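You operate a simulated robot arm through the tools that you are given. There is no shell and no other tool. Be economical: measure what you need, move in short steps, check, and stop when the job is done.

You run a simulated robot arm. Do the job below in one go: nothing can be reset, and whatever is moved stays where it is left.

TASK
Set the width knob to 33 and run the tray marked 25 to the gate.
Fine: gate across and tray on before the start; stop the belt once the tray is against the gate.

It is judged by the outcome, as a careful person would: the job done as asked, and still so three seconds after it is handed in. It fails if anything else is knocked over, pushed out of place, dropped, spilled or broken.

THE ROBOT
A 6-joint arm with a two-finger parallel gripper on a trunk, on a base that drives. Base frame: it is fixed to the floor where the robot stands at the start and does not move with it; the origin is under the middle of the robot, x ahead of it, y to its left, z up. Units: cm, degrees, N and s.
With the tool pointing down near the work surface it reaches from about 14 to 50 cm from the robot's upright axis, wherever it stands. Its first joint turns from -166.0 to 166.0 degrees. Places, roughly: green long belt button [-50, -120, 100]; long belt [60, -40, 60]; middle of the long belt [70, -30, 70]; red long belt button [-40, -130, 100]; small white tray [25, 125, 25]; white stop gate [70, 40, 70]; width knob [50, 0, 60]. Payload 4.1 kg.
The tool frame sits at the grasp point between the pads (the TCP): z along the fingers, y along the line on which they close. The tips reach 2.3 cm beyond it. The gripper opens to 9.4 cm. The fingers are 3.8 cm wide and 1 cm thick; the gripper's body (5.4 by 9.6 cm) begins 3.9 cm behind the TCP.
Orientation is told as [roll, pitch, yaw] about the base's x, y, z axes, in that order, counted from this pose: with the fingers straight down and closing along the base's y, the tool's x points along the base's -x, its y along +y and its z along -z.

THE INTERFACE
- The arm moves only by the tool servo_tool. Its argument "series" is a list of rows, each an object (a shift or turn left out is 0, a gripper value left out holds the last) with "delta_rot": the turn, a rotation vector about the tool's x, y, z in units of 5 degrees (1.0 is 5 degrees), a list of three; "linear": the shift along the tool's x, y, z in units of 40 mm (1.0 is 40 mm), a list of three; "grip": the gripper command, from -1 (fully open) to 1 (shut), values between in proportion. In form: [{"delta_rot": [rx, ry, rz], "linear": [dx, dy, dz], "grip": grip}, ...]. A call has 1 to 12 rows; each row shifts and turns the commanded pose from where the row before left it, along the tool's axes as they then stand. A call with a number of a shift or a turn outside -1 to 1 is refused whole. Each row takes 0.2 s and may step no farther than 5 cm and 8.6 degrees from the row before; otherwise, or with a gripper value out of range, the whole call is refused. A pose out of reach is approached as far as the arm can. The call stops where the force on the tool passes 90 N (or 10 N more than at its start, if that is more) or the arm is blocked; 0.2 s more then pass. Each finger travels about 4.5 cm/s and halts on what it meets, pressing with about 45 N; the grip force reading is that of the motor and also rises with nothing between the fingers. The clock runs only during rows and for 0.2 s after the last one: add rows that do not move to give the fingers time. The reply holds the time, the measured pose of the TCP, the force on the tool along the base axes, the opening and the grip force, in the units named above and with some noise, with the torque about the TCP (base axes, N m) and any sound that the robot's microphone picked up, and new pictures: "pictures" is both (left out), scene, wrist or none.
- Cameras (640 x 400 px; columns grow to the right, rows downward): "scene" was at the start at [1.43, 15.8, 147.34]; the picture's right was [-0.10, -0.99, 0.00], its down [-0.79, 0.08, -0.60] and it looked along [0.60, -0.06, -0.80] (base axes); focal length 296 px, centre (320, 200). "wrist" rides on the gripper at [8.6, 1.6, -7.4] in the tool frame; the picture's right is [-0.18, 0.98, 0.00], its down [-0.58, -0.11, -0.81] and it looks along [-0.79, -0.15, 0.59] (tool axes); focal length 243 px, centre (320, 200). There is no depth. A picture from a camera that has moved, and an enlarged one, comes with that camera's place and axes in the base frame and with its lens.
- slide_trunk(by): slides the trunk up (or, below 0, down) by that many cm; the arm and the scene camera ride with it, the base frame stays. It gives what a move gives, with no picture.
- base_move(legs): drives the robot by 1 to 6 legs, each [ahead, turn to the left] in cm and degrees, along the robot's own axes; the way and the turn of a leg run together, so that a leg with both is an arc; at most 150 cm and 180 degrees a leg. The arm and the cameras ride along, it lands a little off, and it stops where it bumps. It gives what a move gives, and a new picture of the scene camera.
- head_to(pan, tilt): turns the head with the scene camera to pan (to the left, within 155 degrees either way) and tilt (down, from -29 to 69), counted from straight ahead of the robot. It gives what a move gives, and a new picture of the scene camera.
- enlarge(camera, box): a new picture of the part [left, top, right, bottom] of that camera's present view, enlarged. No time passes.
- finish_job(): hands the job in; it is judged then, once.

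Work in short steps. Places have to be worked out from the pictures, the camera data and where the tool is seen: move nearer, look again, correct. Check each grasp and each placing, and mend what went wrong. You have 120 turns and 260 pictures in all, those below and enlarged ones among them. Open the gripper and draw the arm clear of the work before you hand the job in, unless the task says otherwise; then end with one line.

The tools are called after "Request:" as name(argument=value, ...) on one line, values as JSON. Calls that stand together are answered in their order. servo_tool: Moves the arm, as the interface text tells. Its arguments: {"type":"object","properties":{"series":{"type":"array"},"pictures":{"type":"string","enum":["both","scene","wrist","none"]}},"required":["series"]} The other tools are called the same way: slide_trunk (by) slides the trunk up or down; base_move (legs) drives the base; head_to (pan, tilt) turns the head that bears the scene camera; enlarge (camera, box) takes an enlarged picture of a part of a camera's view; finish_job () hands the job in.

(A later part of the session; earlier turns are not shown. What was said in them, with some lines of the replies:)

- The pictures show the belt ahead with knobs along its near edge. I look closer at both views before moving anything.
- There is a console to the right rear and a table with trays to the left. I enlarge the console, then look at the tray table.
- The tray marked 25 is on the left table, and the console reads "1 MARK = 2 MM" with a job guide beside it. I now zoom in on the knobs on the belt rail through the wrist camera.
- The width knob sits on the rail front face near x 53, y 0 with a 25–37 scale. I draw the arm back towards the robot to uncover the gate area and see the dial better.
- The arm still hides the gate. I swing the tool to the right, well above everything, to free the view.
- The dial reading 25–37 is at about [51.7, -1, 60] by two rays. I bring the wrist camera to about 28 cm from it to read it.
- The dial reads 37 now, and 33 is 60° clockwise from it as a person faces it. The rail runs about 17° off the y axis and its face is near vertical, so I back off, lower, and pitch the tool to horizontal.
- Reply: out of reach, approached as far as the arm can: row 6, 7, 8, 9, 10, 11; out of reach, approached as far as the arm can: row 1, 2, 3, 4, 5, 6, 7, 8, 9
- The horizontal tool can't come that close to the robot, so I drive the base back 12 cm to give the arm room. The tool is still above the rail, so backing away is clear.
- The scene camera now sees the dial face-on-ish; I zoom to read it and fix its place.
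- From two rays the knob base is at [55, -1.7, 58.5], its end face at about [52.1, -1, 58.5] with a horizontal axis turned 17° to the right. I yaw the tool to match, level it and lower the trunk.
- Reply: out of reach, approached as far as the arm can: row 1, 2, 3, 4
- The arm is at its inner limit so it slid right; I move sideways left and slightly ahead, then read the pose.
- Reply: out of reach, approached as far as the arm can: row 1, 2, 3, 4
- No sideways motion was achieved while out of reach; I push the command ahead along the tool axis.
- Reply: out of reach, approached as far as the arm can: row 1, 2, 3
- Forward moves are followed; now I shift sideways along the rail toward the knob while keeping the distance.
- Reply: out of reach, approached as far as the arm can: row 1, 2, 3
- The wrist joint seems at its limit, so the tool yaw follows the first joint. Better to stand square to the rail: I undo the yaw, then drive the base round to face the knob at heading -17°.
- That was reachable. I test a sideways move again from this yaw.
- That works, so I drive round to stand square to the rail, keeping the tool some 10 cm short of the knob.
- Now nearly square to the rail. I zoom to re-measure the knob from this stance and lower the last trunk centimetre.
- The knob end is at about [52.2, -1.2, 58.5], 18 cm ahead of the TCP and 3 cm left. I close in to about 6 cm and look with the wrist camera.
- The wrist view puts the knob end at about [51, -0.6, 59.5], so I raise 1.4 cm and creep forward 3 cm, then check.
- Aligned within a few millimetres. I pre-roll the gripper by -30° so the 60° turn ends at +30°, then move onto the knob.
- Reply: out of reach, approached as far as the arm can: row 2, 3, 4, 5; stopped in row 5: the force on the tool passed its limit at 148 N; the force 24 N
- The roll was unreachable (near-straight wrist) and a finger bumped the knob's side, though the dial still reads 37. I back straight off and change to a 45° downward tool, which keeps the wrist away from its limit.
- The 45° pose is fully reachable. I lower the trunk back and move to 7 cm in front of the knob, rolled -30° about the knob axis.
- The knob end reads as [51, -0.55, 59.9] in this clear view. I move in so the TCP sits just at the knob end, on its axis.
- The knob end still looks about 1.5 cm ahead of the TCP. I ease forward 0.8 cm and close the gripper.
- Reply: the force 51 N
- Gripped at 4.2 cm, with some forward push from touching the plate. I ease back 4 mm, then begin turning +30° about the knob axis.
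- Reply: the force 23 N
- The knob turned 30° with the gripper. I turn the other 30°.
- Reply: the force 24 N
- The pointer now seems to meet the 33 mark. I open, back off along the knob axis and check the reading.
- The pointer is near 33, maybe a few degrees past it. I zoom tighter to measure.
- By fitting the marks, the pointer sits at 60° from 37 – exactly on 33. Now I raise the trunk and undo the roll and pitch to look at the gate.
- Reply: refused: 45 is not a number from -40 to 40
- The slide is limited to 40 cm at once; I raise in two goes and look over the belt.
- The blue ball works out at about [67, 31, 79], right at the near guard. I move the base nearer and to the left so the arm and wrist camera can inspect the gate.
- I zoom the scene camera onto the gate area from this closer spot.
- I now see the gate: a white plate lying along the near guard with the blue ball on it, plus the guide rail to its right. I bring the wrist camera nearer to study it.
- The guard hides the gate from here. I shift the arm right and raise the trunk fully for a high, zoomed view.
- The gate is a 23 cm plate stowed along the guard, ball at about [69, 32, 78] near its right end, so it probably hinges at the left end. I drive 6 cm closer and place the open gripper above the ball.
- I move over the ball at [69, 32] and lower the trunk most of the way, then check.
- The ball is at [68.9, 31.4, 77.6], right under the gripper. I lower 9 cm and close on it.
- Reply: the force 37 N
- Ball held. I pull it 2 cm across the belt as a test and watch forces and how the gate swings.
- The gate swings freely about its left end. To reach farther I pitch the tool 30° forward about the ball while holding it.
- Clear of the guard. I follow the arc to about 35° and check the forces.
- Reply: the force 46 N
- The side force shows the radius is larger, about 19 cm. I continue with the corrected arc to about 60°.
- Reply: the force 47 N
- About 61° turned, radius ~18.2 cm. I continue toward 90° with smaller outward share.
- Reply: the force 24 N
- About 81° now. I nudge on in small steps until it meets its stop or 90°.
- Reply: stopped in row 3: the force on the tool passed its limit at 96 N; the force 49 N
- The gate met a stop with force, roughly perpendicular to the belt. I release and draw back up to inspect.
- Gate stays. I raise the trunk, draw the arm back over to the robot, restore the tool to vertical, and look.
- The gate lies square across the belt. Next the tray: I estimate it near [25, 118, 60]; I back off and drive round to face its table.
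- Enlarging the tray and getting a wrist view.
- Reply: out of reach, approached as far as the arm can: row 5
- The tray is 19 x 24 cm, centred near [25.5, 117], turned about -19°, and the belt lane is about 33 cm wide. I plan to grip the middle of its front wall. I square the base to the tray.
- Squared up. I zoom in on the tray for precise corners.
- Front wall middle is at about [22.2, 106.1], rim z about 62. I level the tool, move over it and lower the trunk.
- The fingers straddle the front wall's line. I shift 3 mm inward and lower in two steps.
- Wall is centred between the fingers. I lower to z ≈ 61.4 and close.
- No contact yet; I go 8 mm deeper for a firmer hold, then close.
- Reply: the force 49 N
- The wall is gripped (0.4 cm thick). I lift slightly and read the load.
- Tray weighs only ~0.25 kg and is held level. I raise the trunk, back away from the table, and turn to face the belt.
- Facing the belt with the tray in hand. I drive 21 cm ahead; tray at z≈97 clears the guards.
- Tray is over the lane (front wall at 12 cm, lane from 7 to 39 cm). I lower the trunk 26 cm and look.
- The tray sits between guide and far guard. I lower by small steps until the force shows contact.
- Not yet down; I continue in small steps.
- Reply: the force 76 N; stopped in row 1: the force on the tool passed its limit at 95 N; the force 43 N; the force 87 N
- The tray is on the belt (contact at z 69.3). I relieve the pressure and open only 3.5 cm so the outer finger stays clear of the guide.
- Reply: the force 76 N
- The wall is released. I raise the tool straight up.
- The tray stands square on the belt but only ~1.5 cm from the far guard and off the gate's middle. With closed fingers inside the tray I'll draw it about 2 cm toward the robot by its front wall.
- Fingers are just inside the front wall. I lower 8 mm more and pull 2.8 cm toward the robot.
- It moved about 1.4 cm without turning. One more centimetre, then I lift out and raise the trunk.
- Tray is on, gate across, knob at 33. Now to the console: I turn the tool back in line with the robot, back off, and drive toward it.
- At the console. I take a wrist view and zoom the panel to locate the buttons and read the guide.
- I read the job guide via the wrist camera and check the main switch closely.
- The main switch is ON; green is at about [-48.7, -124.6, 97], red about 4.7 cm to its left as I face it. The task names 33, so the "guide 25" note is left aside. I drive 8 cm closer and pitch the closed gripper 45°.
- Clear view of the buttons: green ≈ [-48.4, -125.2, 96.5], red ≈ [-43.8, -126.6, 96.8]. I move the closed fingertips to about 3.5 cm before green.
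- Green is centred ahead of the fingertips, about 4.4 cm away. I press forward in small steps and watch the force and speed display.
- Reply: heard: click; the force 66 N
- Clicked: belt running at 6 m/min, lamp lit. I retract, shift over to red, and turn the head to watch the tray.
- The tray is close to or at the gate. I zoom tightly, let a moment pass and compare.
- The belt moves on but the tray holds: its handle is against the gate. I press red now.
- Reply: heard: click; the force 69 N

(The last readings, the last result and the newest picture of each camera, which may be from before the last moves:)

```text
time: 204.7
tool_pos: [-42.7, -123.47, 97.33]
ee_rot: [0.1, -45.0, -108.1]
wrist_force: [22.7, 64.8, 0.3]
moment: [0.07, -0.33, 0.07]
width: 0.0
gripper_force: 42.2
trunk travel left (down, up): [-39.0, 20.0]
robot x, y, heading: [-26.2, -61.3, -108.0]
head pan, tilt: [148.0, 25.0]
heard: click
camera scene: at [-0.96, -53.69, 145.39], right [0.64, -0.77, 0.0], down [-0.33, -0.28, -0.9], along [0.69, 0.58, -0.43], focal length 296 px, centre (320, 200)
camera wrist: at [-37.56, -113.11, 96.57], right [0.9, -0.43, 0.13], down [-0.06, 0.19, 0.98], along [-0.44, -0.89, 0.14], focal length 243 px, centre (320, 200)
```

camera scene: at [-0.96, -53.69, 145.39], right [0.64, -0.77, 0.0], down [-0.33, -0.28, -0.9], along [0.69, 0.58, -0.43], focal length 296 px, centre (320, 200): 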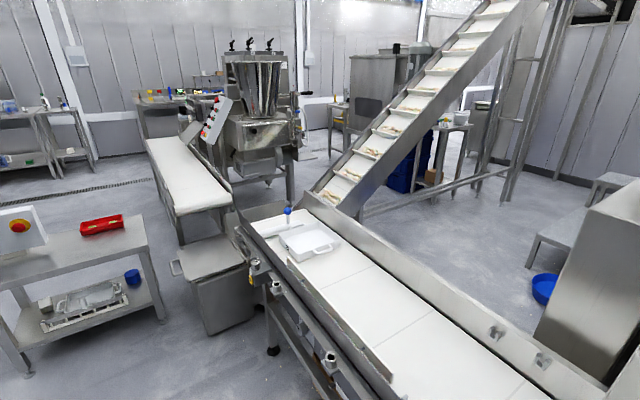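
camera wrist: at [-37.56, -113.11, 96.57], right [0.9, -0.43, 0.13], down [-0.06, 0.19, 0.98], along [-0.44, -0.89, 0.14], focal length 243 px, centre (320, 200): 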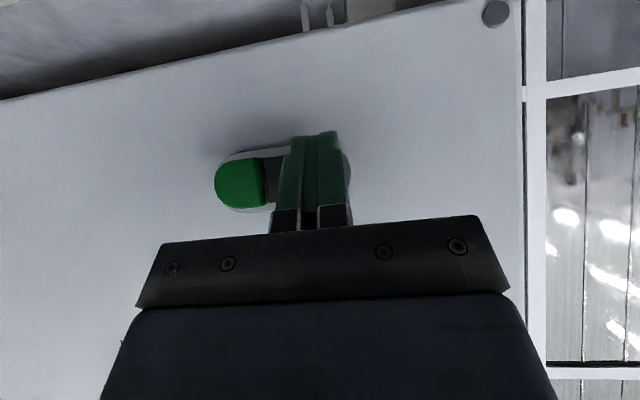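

Click, and the running lamp is off. I retract, check that the belt is stopped and the tray is at the gate.

Request:
servo_tool(series=[{"linear": [0.6, 0, -0.6]}, {"linear": [0.6, 0, -0.6]}, {"linear": [0.6, 0, -0.6]}, {"linear": [0.6, 0, -0.6], "grip": -1}, {}, {}, {}, {}], pictures="none")

Request:
enlarge(camera="scene", box=[240, 190, 360, 275])

Request:
head_to(pan=0, tilt=30)

Request:
head_to(pan=148, tilt=25)

Request:
enlarge(camera="scene", box=[240, 190, 360, 275])

```text
time: 206.5
tool_pos: [-38.98, -111.24, 97.17]
ee_rot: [0.2, -45.5, -108.0]
wrist_force: [0.4, -0.1, -0.1]
moment: [0.0, -0.01, -0.05]
width: 9.38
gripper_force: 0.1
trunk travel left (down, up): [-39.0, 20.0]
robot x, y, heading: [-25.81, -60.87, -108.3]
head pan, tilt: [148.0, 25.0]
```

```text
4.71 times, centred on (300, 232) of scene
camera zoom: at [-1.26, -54.6, 145.48], right [0.64, -0.77, 0.0], down [-0.32, -0.27, -0.91], along [0.69, 0.58, -0.42], focal length 1391 px, centre (414, 47)
```

zoom: 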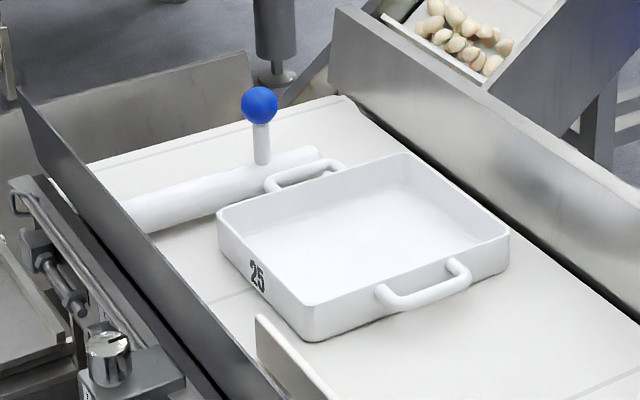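

```text
time: 208.8
tool_pos: [-38.98, -111.31, 97.23]
ee_rot: [0.2, -45.4, -108.0]
wrist_force: [-0.2, -0.7, -0.3]
moment: [-0.03, 0.02, -0.03]
width: 9.4
gripper_force: 0.1
trunk travel left (down, up): [-39.0, 20.0]
robot x, y, heading: [-26.1, -60.58, -108.1]
head pan, tilt: [0.0, 30.0]
camera scene: at [-11.12, -69.13, 144.69], right [-0.95, 0.31, 0.0], down [0.15, 0.48, -0.87], along [-0.27, -0.82, -0.5], focal length 296 px, centre (320, 200)
```

scene: 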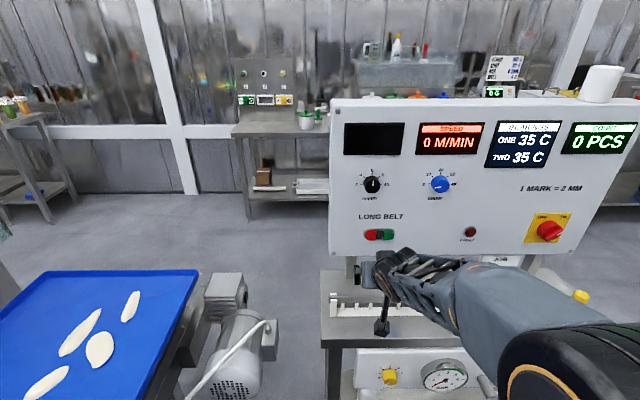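

```text
time: 211.1
tool_pos: [-38.96, -111.27, 97.36]
ee_rot: [0.2, -45.5, -108.0]
wrist_force: [0.1, 0.0, -0.4]
moment: [-0.01, -0.02, 0.02]
width: 9.41
gripper_force: 0.0
trunk travel left (down, up): [-39.0, 20.0]
robot x, y, heading: [-25.53, -61.24, -108.0]
head pan, tilt: [148.0, 25.0]
camera scene: at [-1.26, -54.61, 145.48], right [0.64, -0.77, 0.0], down [-0.32, -0.27, -0.91], along [0.69, 0.58, -0.42], focal length 296 px, centre (320, 200)
```

scene: 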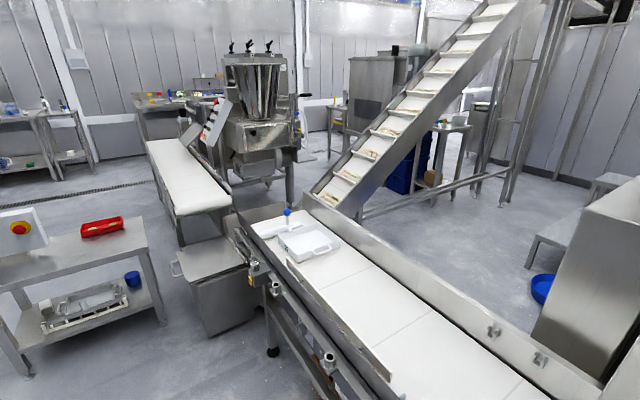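

```text
4.71 times, centred on (300, 232) of scene
camera zoom: at [-1.26, -54.61, 145.48], right [0.64, -0.77, 0.0], down [-0.32, -0.27, -0.91], along [0.69, 0.58, -0.42], focal length 1391 px, centre (414, 47)
```

zoom: 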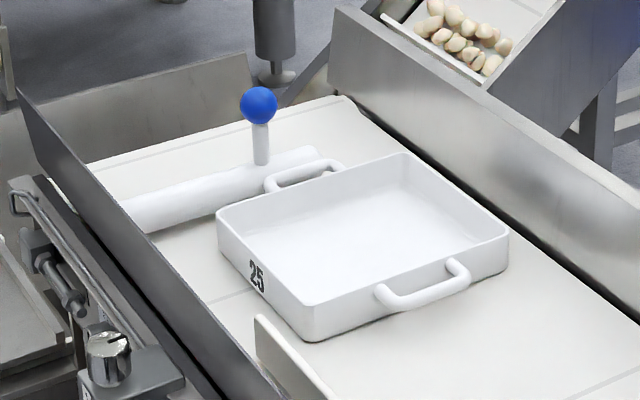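

Belt reads 0 M/MIN and the tray is still against the gate. I draw the arm up and back, and check the console table items are undisturbed.

Request:
slide_trunk(by=20)

Request:
base_move(legs=[[-20, 0]])

Request:
head_to(pan=0, tilt=35)

Request:
enlarge(camera="scene", box=[280, 120, 560, 330])

```text
time: 213.3
tool_pos: [-38.97, -111.39, 117.32]
ee_rot: [0.3, -45.5, -108.0]
wrist_force: [-0.5, -0.1, 0.3]
moment: [0.0, 0.02, 0.01]
width: 9.4
gripper_force: 0.0
trunk travel left (down, up): [-59.0, 0.0]
robot x, y, heading: [-26.14, -61.0, -107.8]
head pan, tilt: [148.0, 25.0]
```

```text
time: 214.9
tool_pos: [-32.77, -92.11, 117.25]
ee_rot: [0.3, -45.5, -107.9]
wrist_force: [-0.3, 0.6, 0.5]
moment: [0.0, -0.01, 0.01]
width: 9.42
gripper_force: 0.0
trunk travel left (down, up): [-59.0, 0.0]
robot x, y, heading: [-19.73, -41.87, -108.2]
head pan, tilt: [148.0, 25.0]
camera scene: at [4.94, -35.48, 165.48], right [0.64, -0.77, 0.0], down [-0.32, -0.27, -0.91], along [0.69, 0.58, -0.42], focal length 296 px, centre (320, 200)
```

scene: 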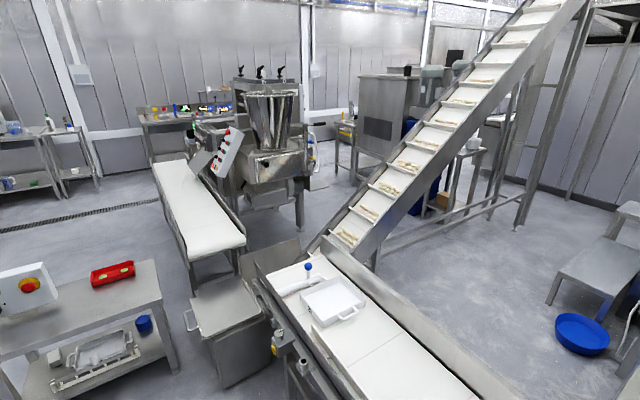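

```text
time: 217.2
tool_pos: [-32.77, -92.28, 117.17]
ee_rot: [0.2, -45.5, -107.9]
wrist_force: [-0.3, -0.2, -0.1]
moment: [-0.02, 0.02, -0.01]
width: 9.4
gripper_force: 0.1
trunk travel left (down, up): [-59.0, 0.0]
robot x, y, heading: [-20.03, -42.29, -107.9]
head pan, tilt: [0.0, 35.0]
camera scene: at [-4.86, -49.89, 163.91], right [-0.95, 0.31, 0.0], down [0.18, 0.55, -0.82], along [-0.25, -0.78, -0.57], focal length 296 px, centre (320, 200)
```

scene: 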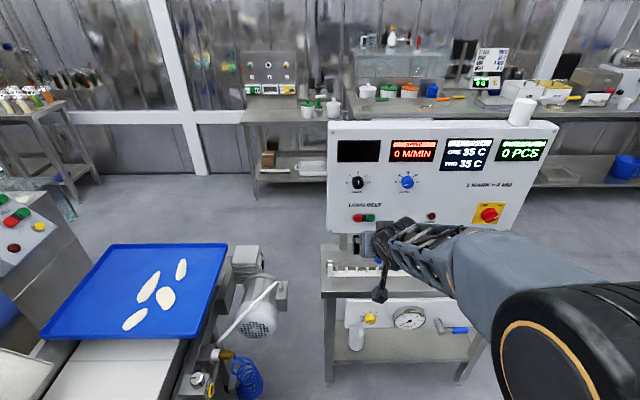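

```text
1.90 times, centred on (420, 225) of scene
camera zoom: at [-4.86, -49.89, 163.91], right [-0.95, 0.31, 0.0], down [0.18, 0.55, -0.82], along [-0.25, -0.78, -0.57], focal length 563 px, centre (130, 152)
```

zoom: 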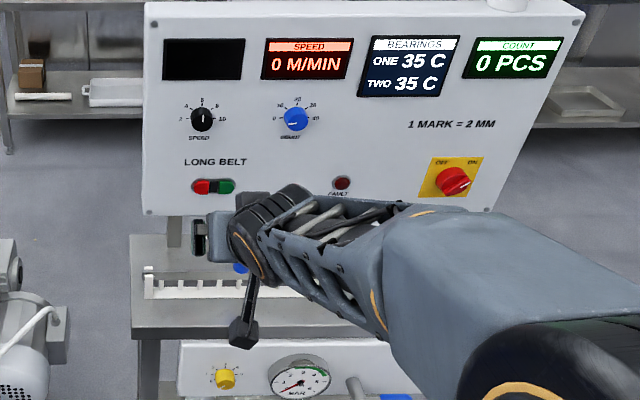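

The table items are in place, the knob was left at 33, the gate is across with tray 25 against it, the belt is stopped, and the gripper is open and clear. Handing in.

Request:
finish_job()

```text
The job is handed in.
```

The width knob is set to 33. Tray 25 was placed after the gate was swung across and now rests against it with its leading handle; the belt is stopped, reading 0 M/MIN.
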